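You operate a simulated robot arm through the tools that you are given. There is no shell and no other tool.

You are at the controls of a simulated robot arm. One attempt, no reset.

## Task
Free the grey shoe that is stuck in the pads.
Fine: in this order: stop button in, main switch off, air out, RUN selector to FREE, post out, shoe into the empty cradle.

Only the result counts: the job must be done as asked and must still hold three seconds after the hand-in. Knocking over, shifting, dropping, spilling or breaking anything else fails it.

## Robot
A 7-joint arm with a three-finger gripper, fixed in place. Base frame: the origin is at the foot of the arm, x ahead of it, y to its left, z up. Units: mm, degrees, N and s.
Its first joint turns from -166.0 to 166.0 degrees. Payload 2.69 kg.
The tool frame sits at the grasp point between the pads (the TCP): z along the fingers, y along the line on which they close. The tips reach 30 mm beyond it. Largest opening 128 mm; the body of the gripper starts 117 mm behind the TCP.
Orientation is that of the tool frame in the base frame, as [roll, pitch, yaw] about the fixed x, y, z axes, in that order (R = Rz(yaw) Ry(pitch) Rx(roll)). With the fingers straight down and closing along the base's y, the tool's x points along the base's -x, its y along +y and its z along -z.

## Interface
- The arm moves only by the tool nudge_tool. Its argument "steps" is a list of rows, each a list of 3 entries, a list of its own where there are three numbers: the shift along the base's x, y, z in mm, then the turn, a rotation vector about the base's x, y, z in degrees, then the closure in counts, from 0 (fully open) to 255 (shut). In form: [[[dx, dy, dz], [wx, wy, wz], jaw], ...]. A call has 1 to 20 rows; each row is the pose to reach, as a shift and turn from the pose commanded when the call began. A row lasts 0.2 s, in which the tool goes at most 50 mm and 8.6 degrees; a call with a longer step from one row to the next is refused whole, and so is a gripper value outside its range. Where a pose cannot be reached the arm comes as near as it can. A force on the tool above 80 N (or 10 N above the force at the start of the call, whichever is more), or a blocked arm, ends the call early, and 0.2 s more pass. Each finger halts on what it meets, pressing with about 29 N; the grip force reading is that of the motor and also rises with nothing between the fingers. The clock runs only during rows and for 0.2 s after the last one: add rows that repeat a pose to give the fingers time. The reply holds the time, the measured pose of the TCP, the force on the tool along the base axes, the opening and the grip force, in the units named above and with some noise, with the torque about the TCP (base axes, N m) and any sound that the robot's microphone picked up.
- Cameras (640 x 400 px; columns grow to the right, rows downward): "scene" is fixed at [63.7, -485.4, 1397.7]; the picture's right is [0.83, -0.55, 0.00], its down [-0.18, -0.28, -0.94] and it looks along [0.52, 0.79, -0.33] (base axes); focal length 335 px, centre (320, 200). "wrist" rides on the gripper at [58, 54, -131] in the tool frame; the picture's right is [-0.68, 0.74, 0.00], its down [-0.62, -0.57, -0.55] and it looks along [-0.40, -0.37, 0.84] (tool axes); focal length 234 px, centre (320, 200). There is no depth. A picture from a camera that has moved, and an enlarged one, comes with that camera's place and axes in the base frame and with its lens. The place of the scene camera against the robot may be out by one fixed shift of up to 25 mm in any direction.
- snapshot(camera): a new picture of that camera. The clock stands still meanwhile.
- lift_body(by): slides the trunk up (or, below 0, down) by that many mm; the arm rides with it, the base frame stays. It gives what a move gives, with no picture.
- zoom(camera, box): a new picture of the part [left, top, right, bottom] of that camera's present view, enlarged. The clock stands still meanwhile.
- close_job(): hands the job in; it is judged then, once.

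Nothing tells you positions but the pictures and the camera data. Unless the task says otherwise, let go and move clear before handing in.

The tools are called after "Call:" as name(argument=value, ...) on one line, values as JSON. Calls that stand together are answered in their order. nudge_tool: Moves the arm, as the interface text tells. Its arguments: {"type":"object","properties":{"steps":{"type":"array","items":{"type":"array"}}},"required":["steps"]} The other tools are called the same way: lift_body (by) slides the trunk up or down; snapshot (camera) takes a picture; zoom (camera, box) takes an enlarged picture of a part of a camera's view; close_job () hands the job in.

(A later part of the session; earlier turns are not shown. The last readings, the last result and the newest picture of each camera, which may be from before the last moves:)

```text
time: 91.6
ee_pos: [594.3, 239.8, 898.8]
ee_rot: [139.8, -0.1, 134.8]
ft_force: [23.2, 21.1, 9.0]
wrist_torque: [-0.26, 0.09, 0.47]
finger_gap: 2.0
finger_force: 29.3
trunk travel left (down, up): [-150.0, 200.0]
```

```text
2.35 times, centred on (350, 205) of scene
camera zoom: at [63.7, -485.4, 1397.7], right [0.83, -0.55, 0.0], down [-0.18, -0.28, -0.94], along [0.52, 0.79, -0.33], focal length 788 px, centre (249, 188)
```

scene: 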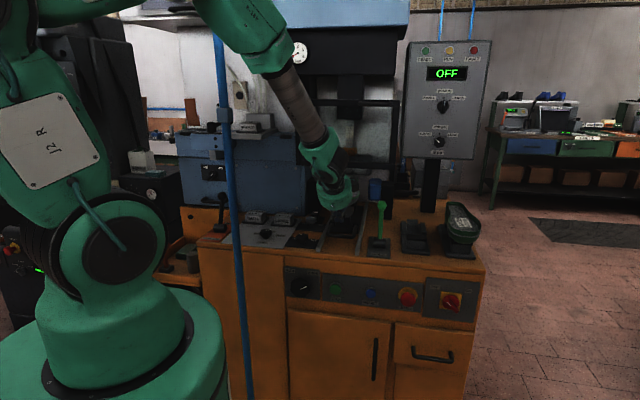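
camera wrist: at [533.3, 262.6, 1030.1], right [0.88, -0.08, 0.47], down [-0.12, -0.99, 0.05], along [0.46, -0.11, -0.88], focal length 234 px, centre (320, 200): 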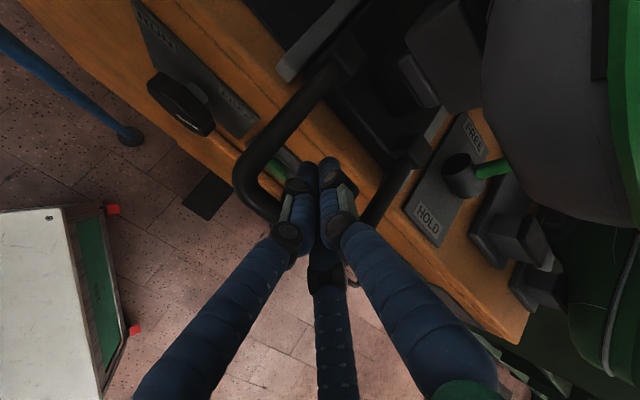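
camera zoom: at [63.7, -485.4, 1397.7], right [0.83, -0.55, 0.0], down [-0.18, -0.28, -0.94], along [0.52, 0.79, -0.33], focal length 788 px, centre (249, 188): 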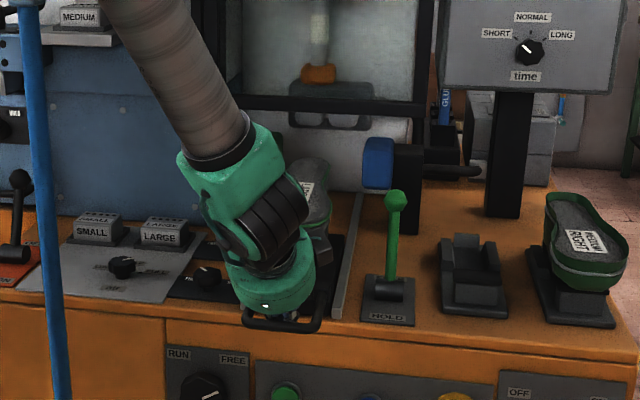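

The post is firmly at its outer stop. I unload the bar and withdraw the fingers along the tool axis, up and away.

Call:
nudge_tool(steps=[[[3, 3, 0], [0, 0, 0], 255], [[6.5, 6.5, 0], [0, 0, 0], 255], [[-6, -6, 21], [0, 0, 0], 255], [[-19, -19, 43], [0, 0, 0], 255], [[-32, -32, 65], [0, 0, 0], 255], [[-45, -45, 87], [0, 0, 0], 255], [[-60, -60, 120], [0, 0, 0], 255], [[-70, -70, 155], [0, 0, 0], 255], [[-75, -75, 190], [0, 0, 0], 255], [[-75, -75, 190], [0, 0, 0], 255]])

Call:
snapshot(camera="wrist")

Call:
snapshot(camera="scene")

```text
time: 93.8
ee_pos: [516.8, 162.9, 1084.8]
ee_rot: [140.0, -0.2, 134.8]
ft_force: [-1.2, 0.2, -0.2]
wrist_torque: [0.01, -0.05, 0.02]
finger_gap: 2.3
finger_force: 29.1
trunk travel left (down, up): [-150.0, 200.0]
```

```text
taken
camera wrist: at [445.7, 173.2, 1220.0], right [0.88, -0.08, 0.47], down [-0.12, -0.99, 0.05], along [0.46, -0.1, -0.88], focal length 234 px, centre (320, 200)
```

wrist: 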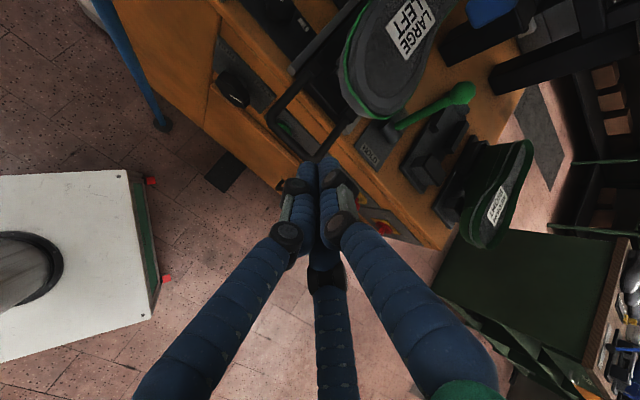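

```text
taken
```

scene: 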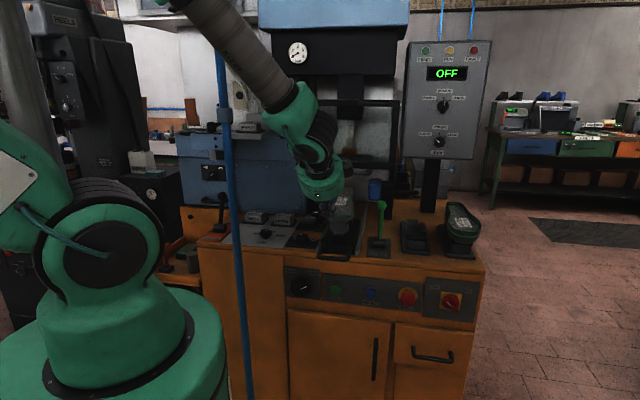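

The post is out with the shoe on it, and the fingers are clear. Now I study the shoe, post and empty cradle closely.

Call:
zoom(camera="wrist", box=[260, 0, 560, 250])

Call:
zoom(camera="scene", box=[310, 170, 410, 270])

Call:
zoom(camera="scene", box=[390, 190, 490, 270])

```text
1.60 times, centred on (410, 125) of wrist
camera zoom: at [445.7, 173.2, 1220.0], right [0.88, -0.08, 0.47], down [-0.12, -0.99, 0.05], along [0.46, -0.1, -0.88], focal length 375 px, centre (176, 320)
```

zoom: 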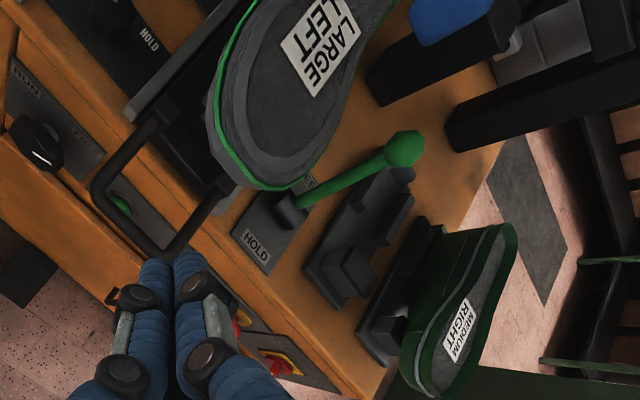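

```text
4.00 times, centred on (360, 220) of scene
camera zoom: at [63.7, -485.4, 1397.7], right [0.83, -0.55, 0.0], down [-0.18, -0.28, -0.94], along [0.52, 0.79, -0.33], focal length 1339 px, centre (160, 120)
```

zoom: 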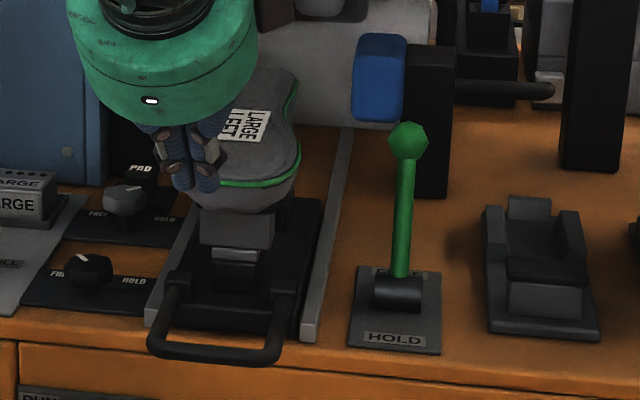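

```text
5.00 times, centred on (440, 230) of scene
camera zoom: at [63.7, -485.4, 1397.7], right [0.83, -0.55, 0.0], down [-0.18, -0.28, -0.94], along [0.52, 0.79, -0.33], focal length 1674 px, centre (-280, 50)
```

zoom: 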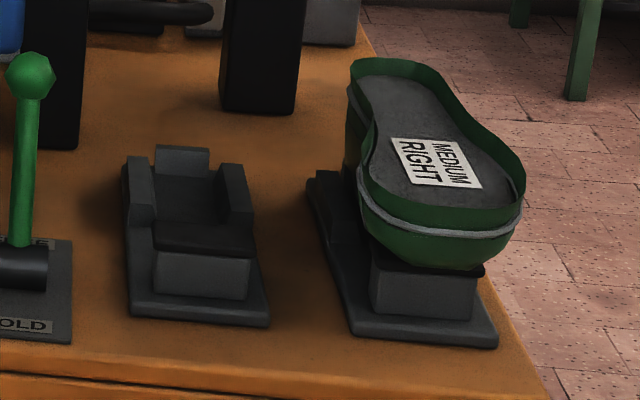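

The grey shoe sits sole-up, wide end toward the front, same orientation as the green shoe in its cradle, so a straight transfer without turning should fit. I bring the tool upright and turn it so the jaw closes across the shoe's width.

Call:
nudge_tool(steps=[[[0, 0, 20], [-5.7, 5.7, 0], 255], [[0, 0, 40], [-11.3, 11.3, 0], 255], [[0, 0, 60], [-17, 17, 0], 255], [[0, 0, 80], [-22.6, 22.6, 0], 255], [[0, 0, 100], [-28.3, 28.3, 0], 255], [[0, 0, 120], [-28.3, 28.3, 0], 255], [[0, 0, 120], [-28.3, 28.3, 0], 255]])

Call:
nudge_tool(steps=[[[0, 0, 0], [0, 0, 8.2], 255], [[0, 0, 0], [0, 0, 16.4], 255], [[0, 0, 0], [0, 0, 24.6], 255], [[0, 0, 0], [0, 0, 32.8], 255], [[0, 0, 0], [0, 0, 41], 255], [[0, 0, 0], [0, 0, 49.2], 255], [[0, 0, 0], [0, 0, 57.4], 255], [[0, 0, 0], [0, 0, 65.6], 255], [[0, 0, 0], [0, 0, 73.8], 255], [[0, 0, 0], [0, 0, 82], 255], [[0, 0, 0], [0, 0, 90], 255], [[0, 0, 0], [0, 0, 90], 255]])

Call:
snapshot(camera="wrist")

Call:
snapshot(camera="scene")

```text
time: 95.4
ee_pos: [516.2, 164.6, 1206.6]
ee_rot: [180.0, 0.1, 134.7]
ft_force: [-0.2, -0.4, 0.0]
wrist_torque: [0.01, -0.03, 0.0]
finger_gap: 2.1
finger_force: 29.0
trunk travel left (down, up): [-150.0, 200.0]
```

```text
time: 98.0
ee_pos: [516.6, 164.5, 1206.2]
ee_rot: [180.0, 0.0, -135.2]
ft_force: [0.4, 0.7, 0.0]
wrist_torque: [-0.01, 0.01, -0.04]
finger_gap: 2.2
finger_force: 29.4
trunk travel left (down, up): [-150.0, 200.0]
```

```text
taken
camera wrist: at [438.4, 160.7, 1337.1], right [-0.04, 1.0, 0.0], down [0.84, 0.03, 0.55], along [0.55, 0.02, -0.84], focal length 234 px, centre (320, 200)
```

wrist: 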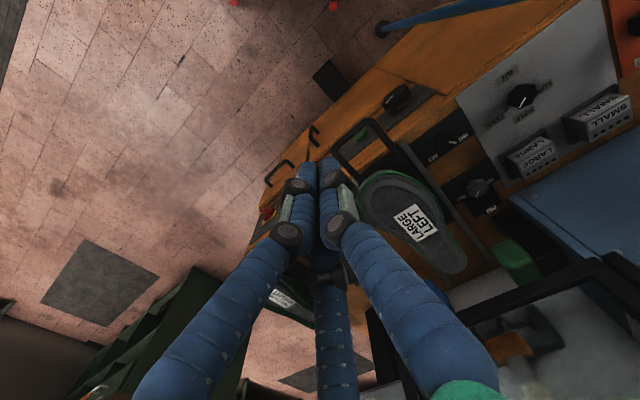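

```text
taken
```

scene: 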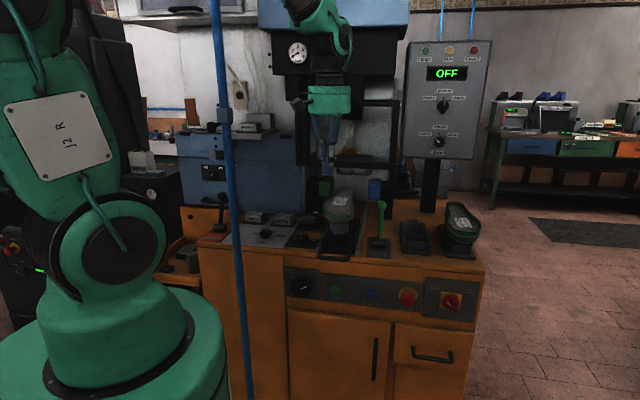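

Good view of the shoe from the front-left. I zoom in from both cameras for triangulation.

Call:
zoom(camera="wrist", box=[320, 100, 520, 290])

Call:
zoom(camera="scene", box=[300, 170, 400, 270])

Call:
zoom(camera="scene", box=[395, 195, 485, 265])

```text
2.11 times, centred on (420, 195) of wrist
camera zoom: at [438.4, 160.7, 1337.1], right [-0.04, 1.0, 0.0], down [0.84, 0.03, 0.55], along [0.55, 0.02, -0.84], focal length 493 px, centre (110, 210)
```

zoom: 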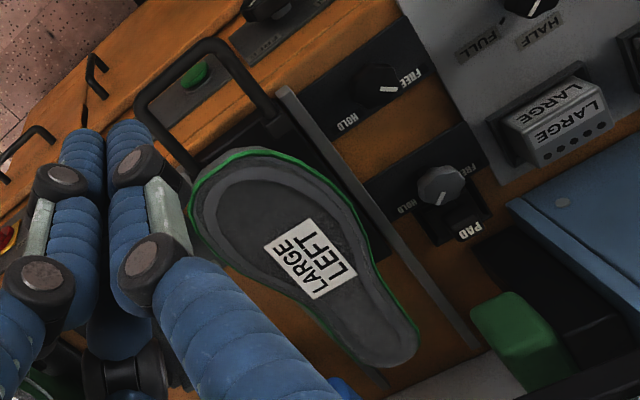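

```text
4.00 times, centred on (350, 220) of scene
camera zoom: at [63.7, -485.4, 1397.7], right [0.83, -0.55, 0.0], down [-0.18, -0.28, -0.94], along [0.52, 0.79, -0.33], focal length 1339 px, centre (200, 120)
```

zoom: 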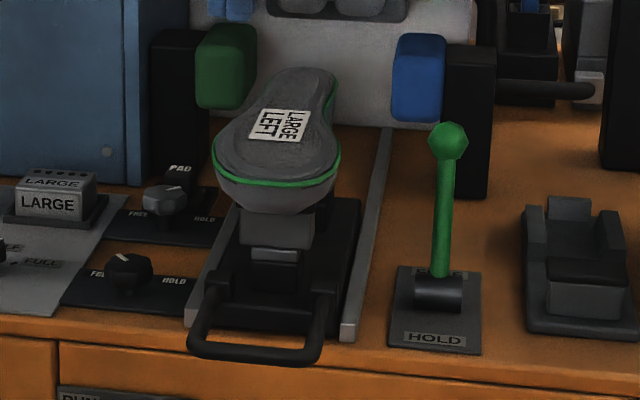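

```text
5.71 times, centred on (440, 230) of scene
camera zoom: at [63.7, -485.4, 1397.7], right [0.83, -0.55, 0.0], down [-0.18, -0.28, -0.94], along [0.52, 0.79, -0.33], focal length 1913 px, centre (-366, 29)
```

zoom: 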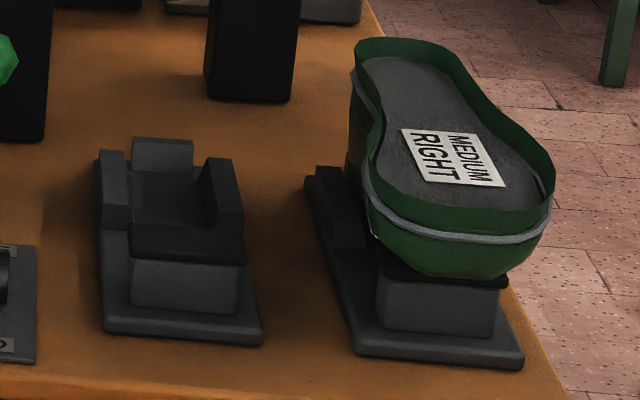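

The shoe is about 290 mm long, centred near u 251, and narrows from ~100 mm at the front to ~66 mm toward the heel. Before gripping I want a side-on view of how the shoes sit on post and cradle, so I tilt the tool 45° and look in from the front.

Call:
nudge_tool(steps=[[[-6, -6, -22], [5.3, -5.3, 0], 255], [[-12, -12, -44], [10.6, -10.6, 0], 255], [[-18, -18, -66], [15.9, -15.9, 0], 255], [[-24, -24, -88], [21.2, -21.2, 0], 255], [[-30, -30, -110], [26.5, -26.5, 0], 255], [[-35, -35, -135], [31.8, -31.8, 0], 255], [[-35, -35, -160], [31.8, -31.8, 0], 255], [[-35, -35, -160], [31.8, -31.8, 0], 255]])

Call:
snapshot(camera="wrist")

```text
time: 99.8
ee_pos: [482.9, 128.0, 1047.4]
ee_rot: [179.7, 45.0, -135.4]
ft_force: [-0.3, -0.7, -0.1]
wrist_torque: [0.0, -0.03, 0.03]
finger_gap: 2.1
finger_force: 29.2
trunk travel left (down, up): [-150.0, 200.0]
```

```text
taken
camera wrist: at [350.7, 71.9, 1099.4], right [-0.18, 0.86, 0.48], down [0.44, -0.37, 0.82], along [0.88, 0.36, -0.31], focal length 234 px, centre (320, 200)
```

wrist: 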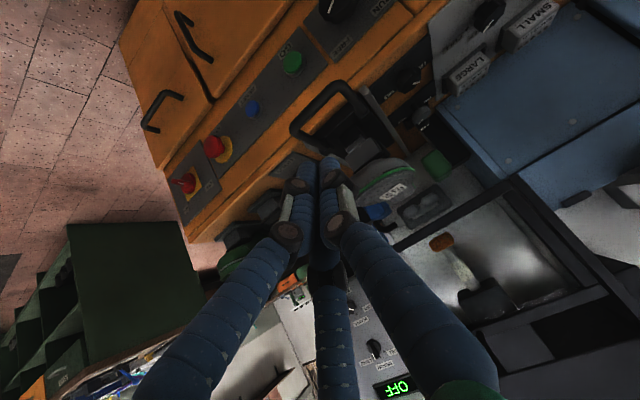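

Call:
zoom(camera="wrist", box=[290, 70, 470, 240])

Call:
zoom(camera="wrist", box=[200, 130, 330, 290])

```text
2.35 times, centred on (380, 155) of wrist
camera zoom: at [350.7, 71.9, 1099.4], right [-0.18, 0.86, 0.48], down [0.44, -0.37, 0.82], along [0.88, 0.36, -0.31], focal length 551 px, centre (179, 306)
```

zoom: 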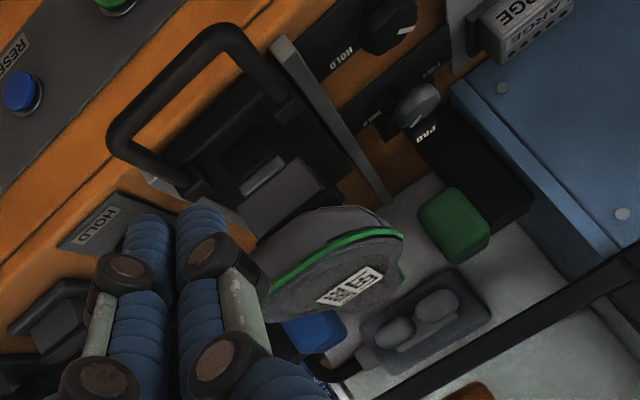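

```text
2.50 times, centred on (265, 210) of wrist
camera zoom: at [350.7, 71.9, 1099.4], right [-0.18, 0.86, 0.48], down [0.44, -0.37, 0.82], along [0.88, 0.36, -0.31], focal length 585 px, centre (458, 175)
```

zoom: 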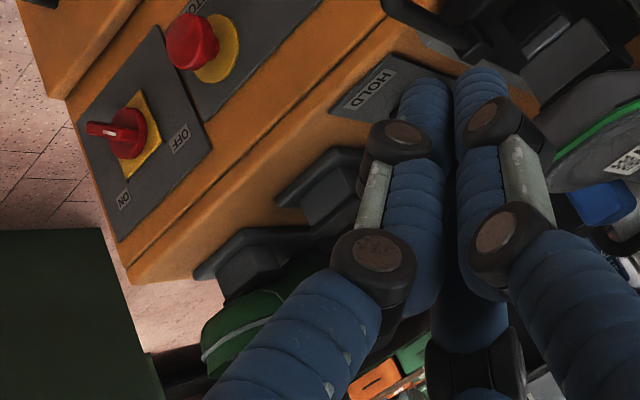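

The fingers hide the cradle from here. I shift right for a front view of the empty cradle and the green shoe in its cradle.

Call:
nudge_tool(steps=[[[30, -30, 0], [0, 0, 0], 255], [[60, -60, 0], [0, 0, 0], 255], [[90, -90, 0], [0, 0, 0], 255], [[120, -120, 0], [0, 0, 0], 255], [[150, -150, 0], [0, 0, 0], 255], [[180, -180, 0], [0, 0, 0], 255], [[195, -195, 0], [0, 0, 0], 255], [[195, -195, 0], [0, 0, 0], 255]])

Call:
snapshot(camera="wrist")

Call:
zoom(camera="wrist", box=[280, 60, 480, 240])

```text
time: 101.6
ee_pos: [679.5, -67.4, 1047.6]
ee_rot: [179.6, 45.0, -135.5]
ft_force: [0.8, 0.0, 0.3]
wrist_torque: [-0.01, 0.04, 0.01]
finger_gap: 2.3
finger_force: 29.5
trunk travel left (down, up): [-150.0, 200.0]
```

```text
taken
camera wrist: at [547.5, -123.0, 1098.9], right [-0.18, 0.86, 0.48], down [0.44, -0.37, 0.82], along [0.88, 0.36, -0.31], focal length 234 px, centre (320, 200)
```

wrist: 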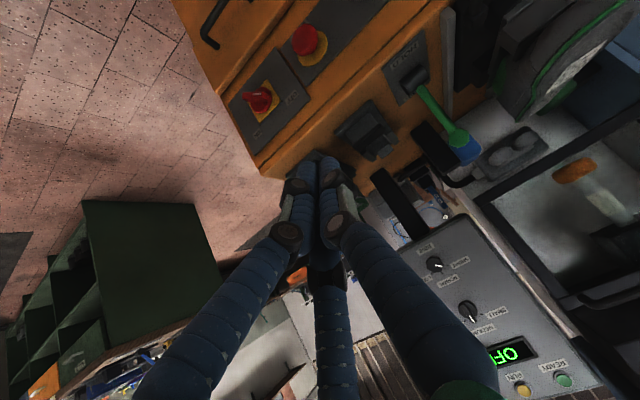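

```text
2.22 times, centred on (380, 150) of wrist
camera zoom: at [547.5, -123.0, 1098.9], right [-0.18, 0.86, 0.48], down [0.44, -0.37, 0.82], along [0.88, 0.36, -0.31], focal length 520 px, centre (187, 311)
```

zoom: 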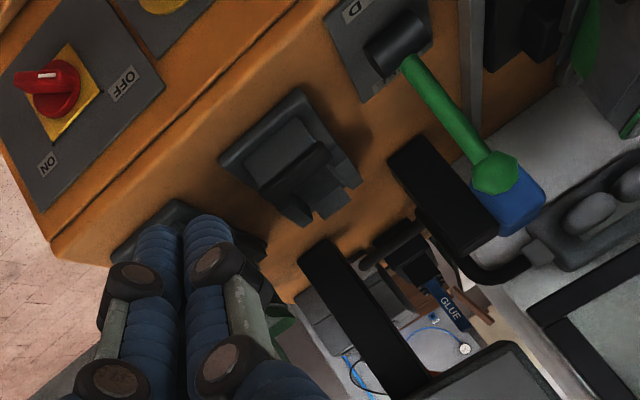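

Call:
nudge_tool(steps=[[[30, -30, 0], [0, 0, 0], 255], [[60, -60, 0], [0, 0, 0], 255], [[90, -90, 0], [0, 0, 0], 255], [[110, -110, 0], [0, 0, 0], 255], [[110, -110, 0], [0, 0, 0], 255]])

Call:
snapshot(camera="wrist")

Call:
zoom(camera="wrist", box=[280, 0, 480, 180])

```text
time: 102.8
ee_pos: [789.2, -179.1, 1046.5]
ee_rot: [179.6, 45.0, -135.5]
ft_force: [0.9, -1.1, -0.1]
wrist_torque: [0.07, 0.02, 0.02]
finger_gap: 2.4
finger_force: 29.2
trunk travel left (down, up): [-150.0, 200.0]
```

```text
taken
camera wrist: at [656.4, -235.6, 1098.5], right [-0.18, 0.86, 0.48], down [0.44, -0.37, 0.82], along [0.88, 0.36, -0.31], focal length 234 px, centre (320, 200)
```

wrist: 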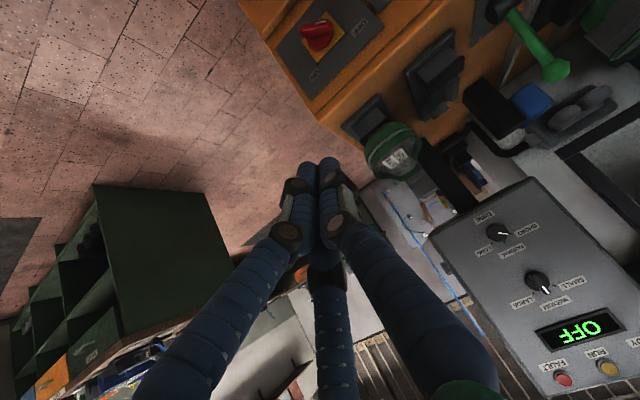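

```text
2.22 times, centred on (380, 90) of wrist
camera zoom: at [656.4, -235.6, 1098.5], right [-0.18, 0.86, 0.48], down [0.44, -0.37, 0.82], along [0.88, 0.36, -0.31], focal length 520 px, centre (187, 444)
```

zoom: 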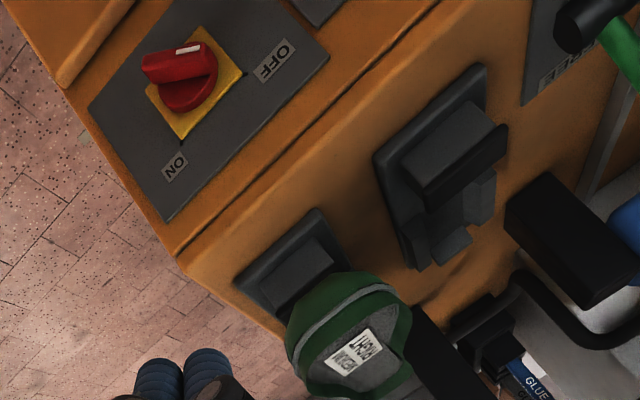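

I can see the green shoe resting on its cradle's front block, and the empty cradle's base plate spans about u 456–544, w 708–940. I go upright and look at both cradles from above.

Call:
nudge_tool(steps=[[[6, 26, 19], [-4, 4, 0], 255], [[12, 52, 38], [-8, 8, 0], 255], [[17, 78, 57], [-12, 12, 0], 255], [[23, 104, 76], [-16, 16, 0], 255], [[29, 130, 95], [-20, 20, 0], 255], [[35, 156, 114], [-24, 24, 0], 255], [[40, 182, 133], [-28, 28, 0], 255], [[46, 208, 152], [-31.8, 31.8, 0], 255], [[46, 208, 152], [-31.8, 31.8, 0], 255]])

Call:
snapshot(camera="wrist")

Call:
zoom(camera="wrist", box=[230, 60, 530, 290])

```text
time: 104.8
ee_pos: [833.7, 33.1, 1196.4]
ee_rot: [-180.0, -0.2, -135.3]
ft_force: [0.1, 0.9, 0.4]
wrist_torque: [-0.05, 0.0, 0.01]
finger_gap: 2.5
finger_force: 28.9
trunk travel left (down, up): [-150.0, 200.0]
```

```text
taken
camera wrist: at [755.9, 30.4, 1327.6], right [-0.04, 1.0, 0.0], down [0.84, 0.03, 0.55], along [0.55, 0.02, -0.84], focal length 234 px, centre (320, 200)
```

wrist: 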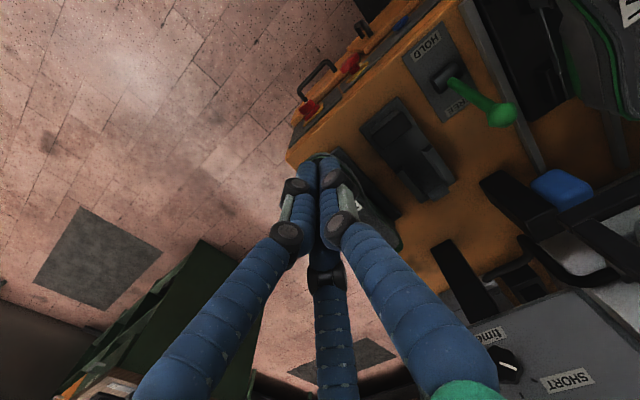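

```text
1.74 times, centred on (380, 175) of wrist
camera zoom: at [755.9, 30.4, 1327.6], right [-0.04, 1.0, 0.0], down [0.84, 0.03, 0.55], along [0.55, 0.02, -0.84], focal length 407 px, centre (216, 244)
```

zoom: 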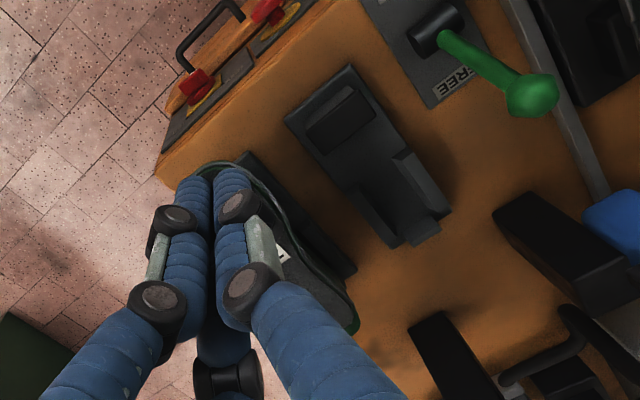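

Call:
zoom(camera="wrist", box=[340, 80, 480, 210])

Call:
zoom(camera="wrist", box=[310, 130, 430, 260])

```text
3.08 times, centred on (410, 145) of wrist
camera zoom: at [755.9, 30.4, 1327.6], right [-0.04, 1.0, 0.0], down [0.84, 0.03, 0.55], along [0.55, 0.02, -0.84], focal length 720 px, centre (43, 369)
```

zoom: 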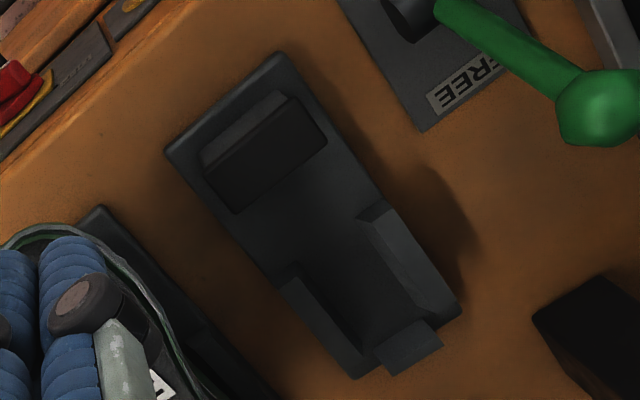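

```text
3.08 times, centred on (370, 195) of wrist
camera zoom: at [755.9, 30.4, 1327.6], right [-0.04, 1.0, 0.0], down [0.84, 0.03, 0.55], along [0.55, 0.02, -0.84], focal length 720 px, centre (166, 215)
```

zoom: 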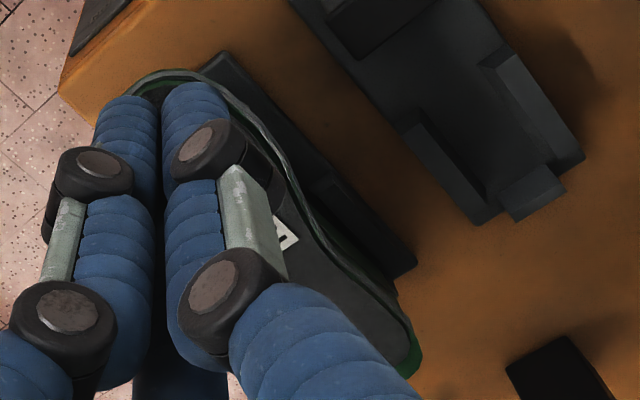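

The empty cradle is clear: base plate u 462–548, w 706–945, front block at w 718–754, and a 41 mm channel between side blocks centred at u ≈ 504. The green shoe overhangs its plate front by about 40 mm, centred near w 795. Now I move over the grey shoe with the jaw fully open to check the grip.

Call:
nudge_tool(steps=[[[-10.5, 41.9, -6], [0, 0, 0], 200], [[-21, 83.7, -12], [0, 0, 0], 100], [[-31.5, 125.6, -18], [0, 0, 0], 0], [[-42, 167.5, -24], [0, 0, 0], 0], [[-52.5, 209.4, -30], [0, 0, 0], 0], [[-63, 251, -36], [0, 0, 0], 0], [[-73.5, 293, -42], [0, 0, 0], 0], [[-84, 334.5, -50], [0, 0, 0], 0], [[-84, 334.5, -50], [0, 0, 0], 0]])

Call:
snapshot(camera="wrist")

Call:
snapshot(camera="scene")

```text
time: 106.8
ee_pos: [745.2, 363.1, 1152.6]
ee_rot: [179.9, 0.1, -135.3]
ft_force: [-44.5, -33.0, 7.4]
wrist_torque: [5.99, -8.21, -1.04]
finger_gap: 128.1
finger_force: 0.1
trunk travel left (down, up): [-150.0, 200.0]
```

```text
taken
camera wrist: at [666.7, 360.3, 1283.3], right [-0.04, 1.0, 0.0], down [0.84, 0.03, 0.55], along [0.55, 0.02, -0.84], focal length 234 px, centre (320, 200)
```

wrist: 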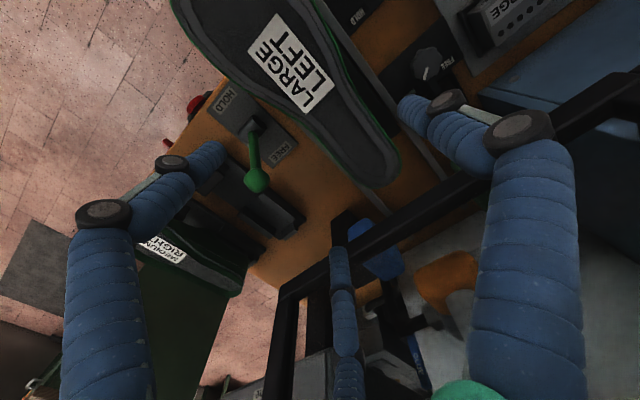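

```text
taken
```

scene: 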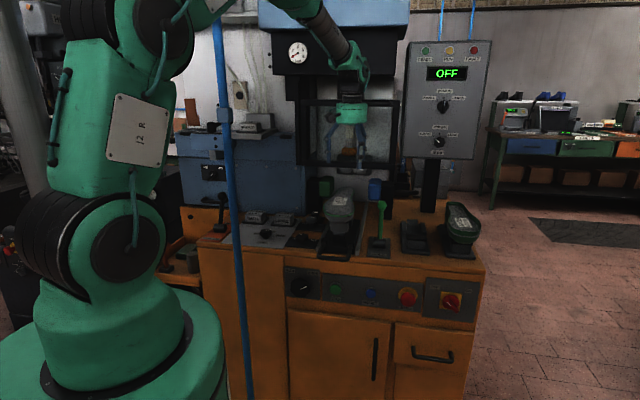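

The tool is touching something behind it at about 180 mm above the fingertips: the black guard frame at w ≈ 850. I back off straight away.

Call:
nudge_tool(steps=[[[-10, -10, 0], [0, 0, 0], 0], [[-25, -25, 0], [0, 0, 0], 0], [[-40, -40, 0], [0, 0, 0], 0]])

Call:
snapshot(camera="wrist")

Call:
snapshot(camera="scene")

```text
time: 107.6
ee_pos: [709.4, 325.5, 1148.6]
ee_rot: [179.9, 0.0, -135.3]
ft_force: [0.7, 0.0, 0.5]
wrist_torque: [-0.04, -0.01, 0.0]
finger_gap: 128.0
finger_force: 0.0
trunk travel left (down, up): [-150.0, 200.0]
```

```text
taken
camera wrist: at [631.7, 323.3, 1279.7], right [-0.04, 1.0, 0.0], down [0.84, 0.03, 0.55], along [0.55, 0.02, -0.84], focal length 234 px, centre (320, 200)
```

wrist: 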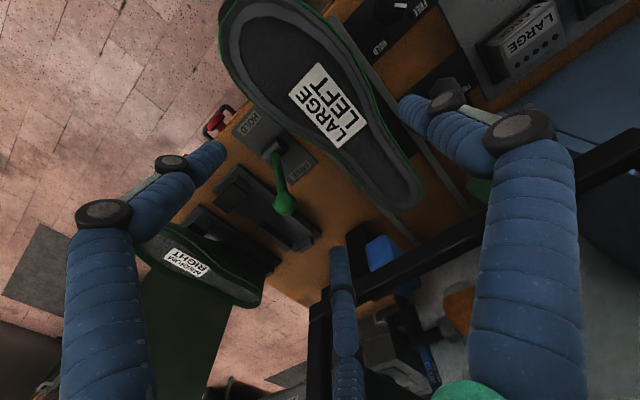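

```text
taken
```

scene: 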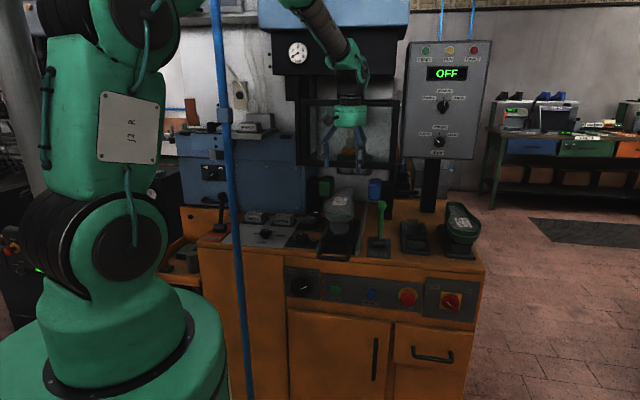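

Call:
zoom(camera="wrist", box=[290, 130, 640, 370])

Call:
zoom(camera="wrist", box=[210, 0, 450, 230])

Call:
zoom(camera="scene", box=[270, 70, 430, 200])

```text
1.67 times, centred on (465, 250) of wrist
camera zoom: at [631.7, 323.3, 1279.7], right [-0.04, 1.0, 0.0], down [0.84, 0.03, 0.55], along [0.55, 0.02, -0.84], focal length 390 px, centre (78, 117)
```

zoom: 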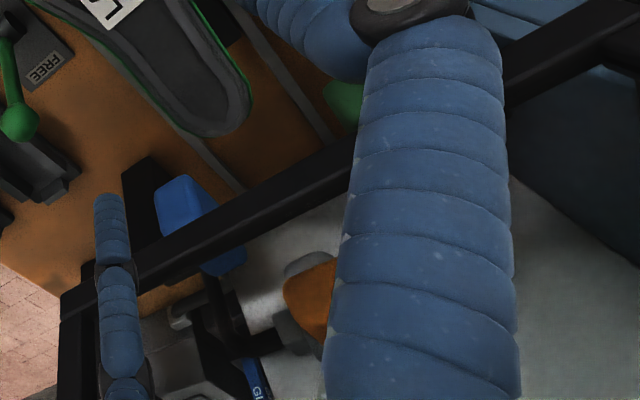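

```text
1.74 times, centred on (330, 115) of wrist
camera zoom: at [631.7, 323.3, 1279.7], right [-0.04, 1.0, 0.0], down [0.84, 0.03, 0.55], along [0.55, 0.02, -0.84], focal length 407 px, centre (303, 348)
```

zoom: 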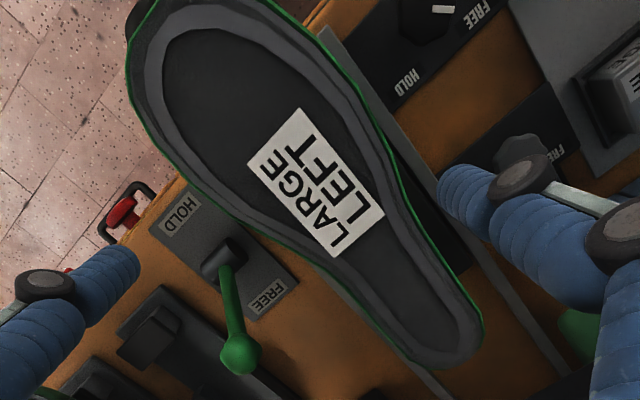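

```text
3.08 times, centred on (350, 135) of scene
camera zoom: at [63.7, -485.4, 1397.7], right [0.83, -0.55, 0.0], down [-0.18, -0.28, -0.94], along [0.52, 0.79, -0.33], focal length 1030 px, centre (228, 400)
```

zoom: 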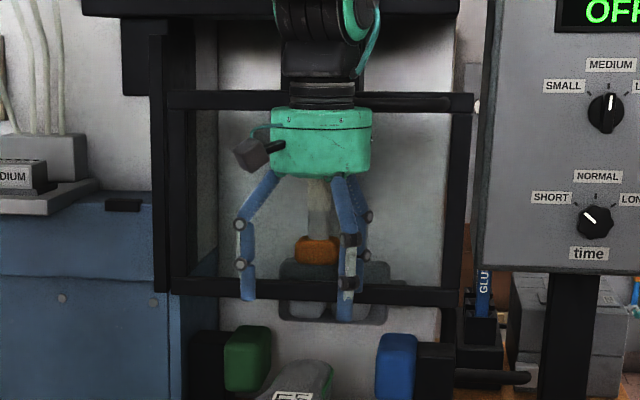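

The sole sits near z 1020; at w ≈ 785 the shoe is about 66 mm wide (u 215 to 281). The guard frame's bars stand at w ≈ 850, so I'll lean the tool 30° toward the front for clearance, with a slight yaw to match the shoe's edge, and hover over the shoe.

Call:
nudge_tool(steps=[[[0, 0, 0], [5.3, -5.3, 0], 0], [[0, 0, 0], [10.6, -10.6, 0], 0], [[0, 0, 0], [15.9, -15.9, 0], 0], [[0, 0, 0], [21.2, -21.2, 0], 0], [[0, 0, 0], [21.2, -21.2, 0], 0]])

Call:
nudge_tool(steps=[[[12, 14, -9], [0, 0, 2.4], 0], [[24, 28, -18], [0, 0, 4.8], 0], [[33.8, 41.5, -28], [0, 0, 4.8], 0], [[33.8, 41.5, -28], [0, 0, 4.8], 0]])

Call:
snapshot(camera="wrist")

Call:
snapshot(camera="scene")

```text
time: 108.8
ee_pos: [709.2, 326.1, 1148.3]
ee_rot: [179.8, 30.1, -135.4]
ft_force: [-1.1, 0.5, 0.7]
wrist_torque: [0.06, -0.03, 0.02]
finger_gap: 128.0
finger_force: 0.1
trunk travel left (down, up): [-150.0, 200.0]
```

```text
time: 109.8
ee_pos: [744.2, 370.7, 1121.5]
ee_rot: [179.7, 29.9, -130.5]
ft_force: [0.4, -0.8, -0.5]
wrist_torque: [-0.01, 0.0, -0.02]
finger_gap: 128.2
finger_force: 0.1
trunk travel left (down, up): [-150.0, 200.0]
```

```text
taken
camera wrist: at [629.3, 316.8, 1205.8], right [-0.18, 0.92, 0.34], down [0.6, -0.17, 0.78], along [0.78, 0.34, -0.52], focal length 234 px, centre (320, 200)
```

wrist: 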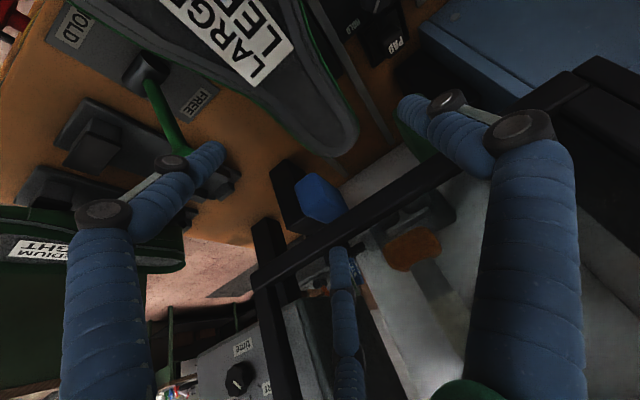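

```text
taken
```

scene: 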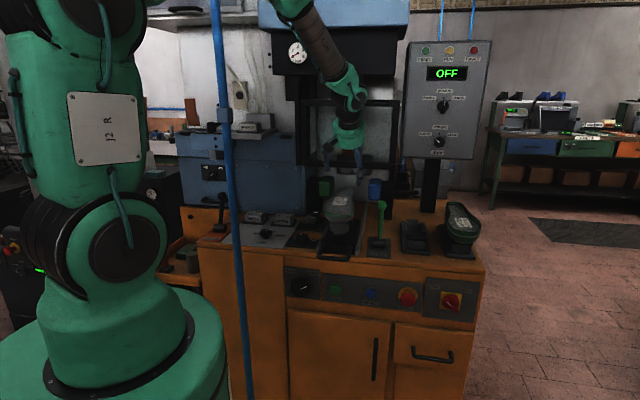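

No contact, but the rear fingertip would have to pass the guard's lower bar on the way down. I zoom in to measure that bar exactly before going on.

Call:
zoom(camera="wrist", box=[220, 120, 480, 320])

Call:
zoom(camera="scene", box=[290, 130, 410, 230])

```text
2.00 times, centred on (350, 220) of wrist
camera zoom: at [629.3, 316.8, 1205.8], right [-0.18, 0.92, 0.34], down [0.6, -0.17, 0.78], along [0.78, 0.34, -0.52], focal length 468 px, centre (260, 160)
```

zoom: 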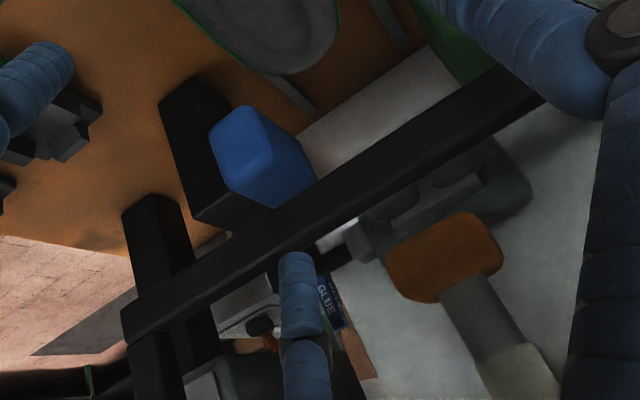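

```text
4.00 times, centred on (350, 180) of scene
camera zoom: at [63.7, -485.4, 1397.7], right [0.83, -0.55, 0.0], down [-0.18, -0.28, -0.94], along [0.52, 0.79, -0.33], focal length 1339 px, centre (200, 280)
```

zoom: 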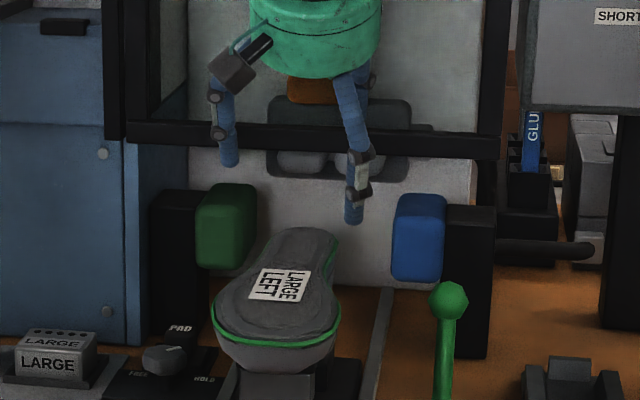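

Call:
zoom(camera="wrist", box=[120, 0, 440, 200])

```text
2.00 times, centred on (280, 100) of wrist
camera zoom: at [629.3, 316.8, 1205.8], right [-0.18, 0.92, 0.34], down [0.6, -0.17, 0.78], along [0.78, 0.34, -0.52], focal length 468 px, centre (400, 400)
```

zoom: 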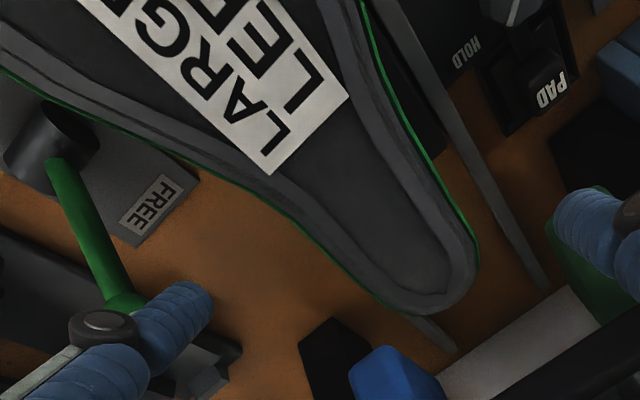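

The guard's lower bar is at w ≈ 862, z 1095–1117, so the rear fingertip must stay in front of about w 845. I move forward to w 765 with a smaller 8° lean, which keeps every part clear of the guard and still straddles the shoe.

Call:
nudge_tool(steps=[[[-7, -9.2, 0], [0, 0, 0], 0], [[-14, -18.4, 0], [0, 0, 0], 0], [[-14, -18.4, 0], [-5.6, 4.7, 0], 0], [[-14, -18.4, 0], [-11.2, 9.5, 0], 0], [[-14, -18.4, 0], [-16.8, 14.2, 0], 0], [[-14, -18.4, 0], [-16.8, 14.2, 0], 0]])

Call:
snapshot(camera="wrist")

Call:
zoom(camera="scene", box=[290, 130, 410, 230])

```text
time: 111.2
ee_pos: [730.1, 350.6, 1119.8]
ee_rot: [179.9, 8.0, -130.4]
ft_force: [-0.2, 0.0, 0.5]
wrist_torque: [-0.02, -0.01, 0.0]
finger_gap: 128.3
finger_force: 0.2
trunk travel left (down, up): [-150.0, 200.0]
```

```text
taken
camera wrist: at [640.5, 327.2, 1241.8], right [-0.12, 0.99, 0.09], down [0.78, 0.04, 0.63], along [0.62, 0.15, -0.77], focal length 234 px, centre (320, 200)
```

wrist: 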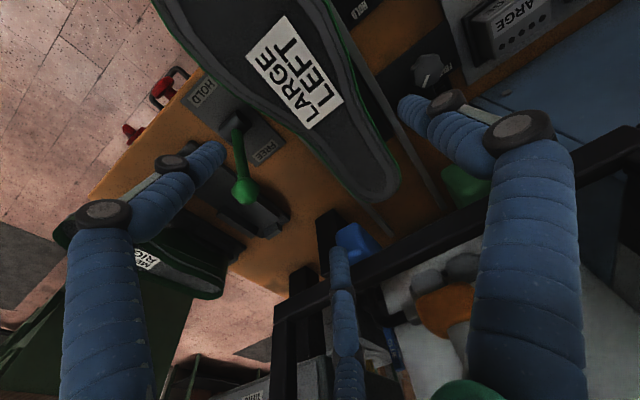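

```text
4.00 times, centred on (350, 180) of scene
camera zoom: at [63.7, -485.4, 1397.7], right [0.83, -0.55, 0.0], down [-0.18, -0.28, -0.94], along [0.52, 0.79, -0.33], focal length 1339 px, centre (200, 280)
```

zoom: 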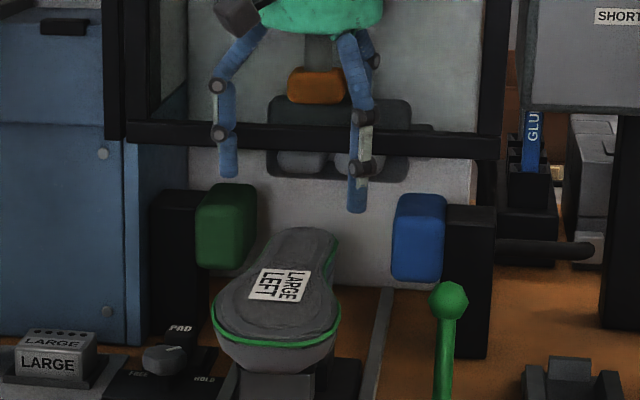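

The fingertips stand about 6–9 mm outside the shoe's edges on both sides. I descend to just above the rim and look again.

Call:
nudge_tool(steps=[[[0, 0, -20], [0, 0, 0], 0], [[0, 0, -40], [0, 0, 0], 0], [[0, 0, -52], [0, 0, 0], 0], [[0, 0, -52], [0, 0, 0], 0]])

Call:
snapshot(camera="wrist")

Call:
zoom(camera="scene", box=[300, 150, 400, 250])

```text
time: 112.2
ee_pos: [729.1, 349.0, 1070.2]
ee_rot: [179.8, 7.9, -130.5]
ft_force: [0.0, 0.0, 0.6]
wrist_torque: [0.02, -0.01, 0.0]
finger_gap: 127.9
finger_force: 0.0
trunk travel left (down, up): [-150.0, 200.0]
```

```text
taken
camera wrist: at [640.1, 326.3, 1190.8], right [-0.12, 0.99, 0.09], down [0.78, 0.04, 0.63], along [0.62, 0.15, -0.77], focal length 234 px, centre (320, 200)
```

wrist: 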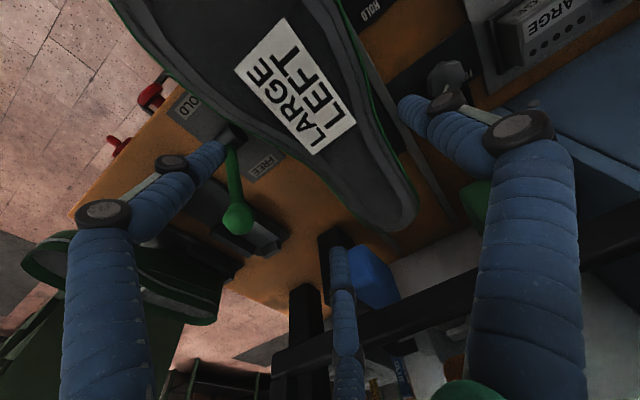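

```text
4.00 times, centred on (350, 200) of scene
camera zoom: at [63.7, -485.4, 1397.7], right [0.83, -0.55, 0.0], down [-0.18, -0.28, -0.94], along [0.52, 0.79, -0.33], focal length 1339 px, centre (200, 200)
```

zoom: 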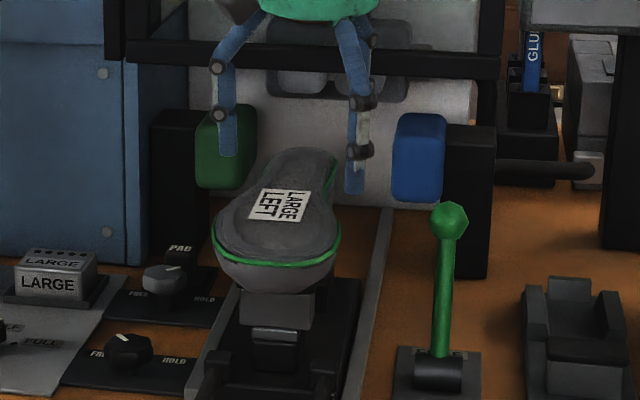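

Alignment looks good from both cameras. I shift 1.5 mm left to balance the margins and go down slowly, watching the force.

Call:
nudge_tool(steps=[[[-1, 1, -4], [0, 0, 0], 0], [[-1, 1, -9], [0, 0, 0], 0], [[-1, 1, -14], [0, 0, 0], 0], [[-1, 1, -19], [0, 0, 0], 0], [[-1, 1, -24], [0, 0, 0], 0]])

Call:
snapshot(camera="wrist")

Call:
zoom(camera="scene", box=[300, 150, 400, 250])

```text
time: 113.4
ee_pos: [726.1, 349.0, 1044.5]
ee_rot: [179.8, 7.8, -130.6]
ft_force: [0.4, 0.1, -0.5]
wrist_torque: [-0.01, 0.0, 0.0]
finger_gap: 127.9
finger_force: 0.0
trunk travel left (down, up): [-150.0, 200.0]
```

```text
taken
camera wrist: at [638.1, 326.8, 1165.5], right [-0.12, 0.99, 0.09], down [0.78, 0.04, 0.63], along [0.62, 0.15, -0.77], focal length 234 px, centre (320, 200)
```

wrist: 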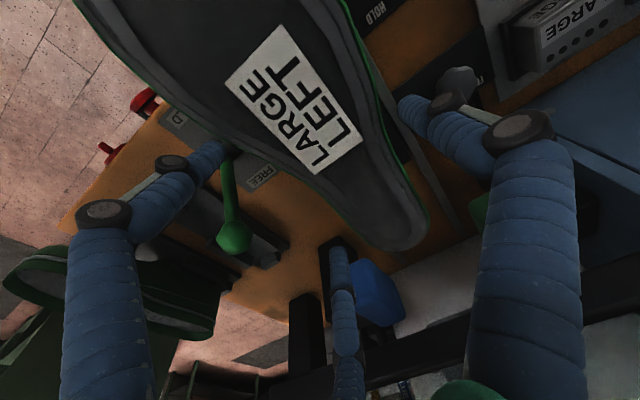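

```text
4.00 times, centred on (350, 200) of scene
camera zoom: at [63.7, -485.4, 1397.7], right [0.83, -0.55, 0.0], down [-0.18, -0.28, -0.94], along [0.52, 0.79, -0.33], focal length 1339 px, centre (200, 200)
```

zoom: 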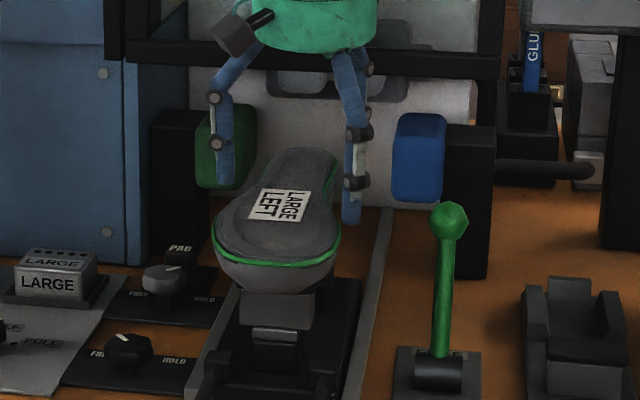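

The tips have passed the rim without touching. I continue down another 34 mm.

Call:
nudge_tool(steps=[[[0, 0, -6], [0, 0, 0], 0], [[0, 0, -12], [0, 0, 0], 0], [[0, 0, -18], [0, 0, 0], 0], [[0, 0, -24], [0, 0, 0], 0], [[0, 0, -30], [0, 0, 0], 0], [[0, 0, -35], [0, 0, 0], 0]])

Call:
snapshot(camera="wrist")

Call:
zoom(camera="scene", box=[300, 150, 400, 250])

```text
time: 114.8
ee_pos: [728.3, 350.9, 1009.0]
ee_rot: [179.8, 8.0, -130.5]
ft_force: [0.3, 0.4, -0.2]
wrist_torque: [-0.01, 0.03, -0.02]
finger_gap: 128.1
finger_force: 0.0
trunk travel left (down, up): [-150.0, 200.0]
```

```text
taken
camera wrist: at [638.1, 327.3, 1130.8], right [-0.12, 0.99, 0.09], down [0.78, 0.04, 0.63], along [0.62, 0.15, -0.77], focal length 234 px, centre (320, 200)
```

wrist: 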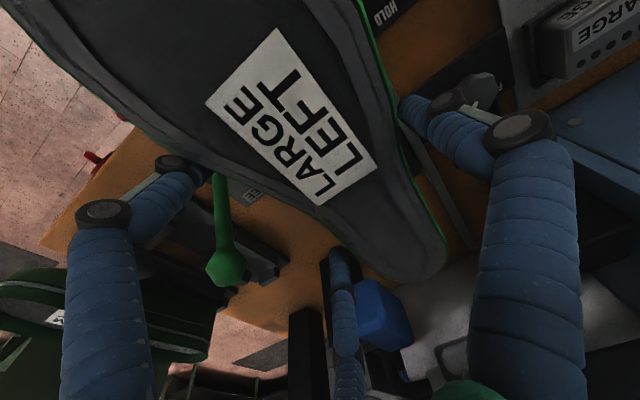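

```text
4.00 times, centred on (350, 200) of scene
camera zoom: at [63.7, -485.4, 1397.7], right [0.83, -0.55, 0.0], down [-0.18, -0.28, -0.94], along [0.52, 0.79, -0.33], focal length 1339 px, centre (200, 200)
```

zoom: 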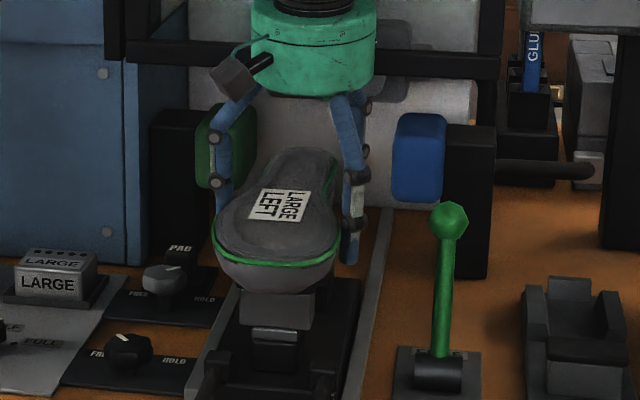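

All three fingers straddle the shoe without contact. I close gently in stages and watch for side load.

Call:
nudge_tool(steps=[[[-0.7, 0.7, 0], [0, 0, 0], 10], [[-1, 1, 0], [0, 0, 0], 20], [[-1, 1, 0], [0, 0, 0], 30], [[-1, 1, 0], [0, 0, 0], 40], [[-1, 1, 0], [0, 0, 0], 50], [[-1, 1, 0], [0, 0, 0], 60]])

Call:
snapshot(camera="wrist")

```text
time: 116.2
ee_pos: [725.3, 351.6, 1009.3]
ee_rot: [179.9, 8.0, -130.6]
ft_force: [-1.6, 5.9, 7.0]
wrist_torque: [-0.18, 0.52, 0.67]
finger_gap: 107.6
finger_force: 28.9
trunk travel left (down, up): [-150.0, 200.0]
```

```text
taken
camera wrist: at [636.6, 328.6, 1131.9], right [-0.13, 0.99, 0.1], down [0.78, 0.04, 0.63], along [0.62, 0.15, -0.77], focal length 234 px, centre (320, 200)
```

wrist: 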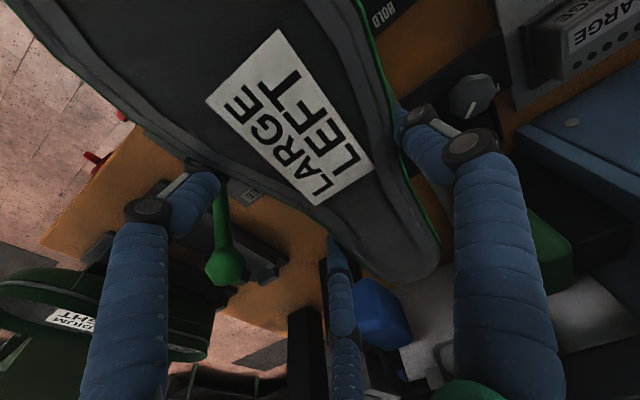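

Contact on all sides at a gap of 107.6 mm with little side load. I tighten the grip fully and let it settle.

Call:
nudge_tool(steps=[[[0, 0, 0], [0, 0, 0], 120], [[0, 0, 0], [0, 0, 0], 200], [[0, 0, 0], [0, 0, 0], 255], [[0, 0, 0], [0, 0, 0], 255]])

Call:
snapshot(camera="wrist")

Call:
zoom(camera="scene", box=[300, 150, 400, 250])

```text
time: 117.2
ee_pos: [725.7, 351.2, 1010.0]
ee_rot: [179.9, 7.9, -130.5]
ft_force: [-1.7, 9.5, 10.9]
wrist_torque: [-0.48, 0.68, 0.66]
finger_gap: 107.4
finger_force: 28.8
trunk travel left (down, up): [-150.0, 200.0]
```

```text
taken
camera wrist: at [636.6, 328.5, 1131.9], right [-0.13, 0.99, 0.09], down [0.78, 0.04, 0.63], along [0.62, 0.15, -0.77], focal length 234 px, centre (320, 200)
```

wrist: 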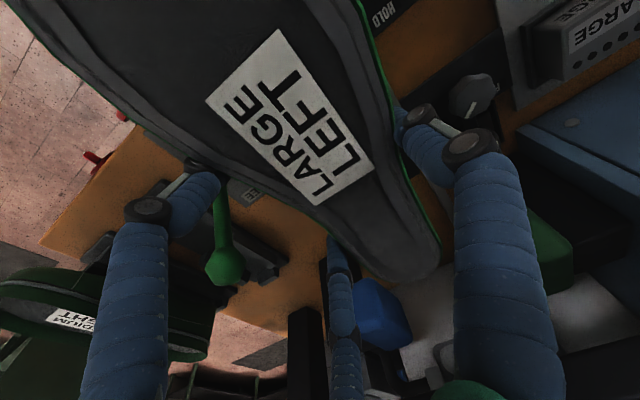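

```text
4.00 times, centred on (350, 200) of scene
camera zoom: at [63.7, -485.4, 1397.7], right [0.83, -0.55, 0.0], down [-0.18, -0.28, -0.94], along [0.52, 0.79, -0.33], focal length 1339 px, centre (200, 200)
```

zoom: 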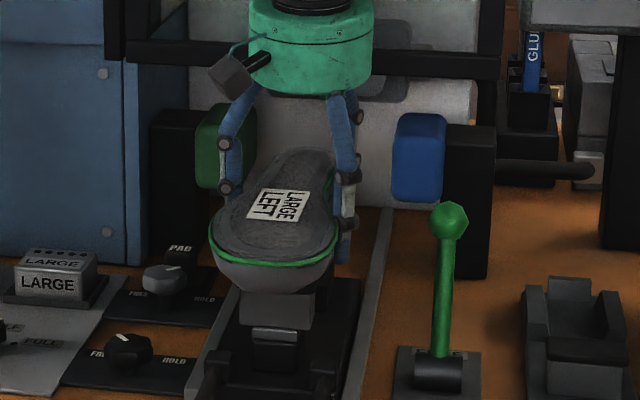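

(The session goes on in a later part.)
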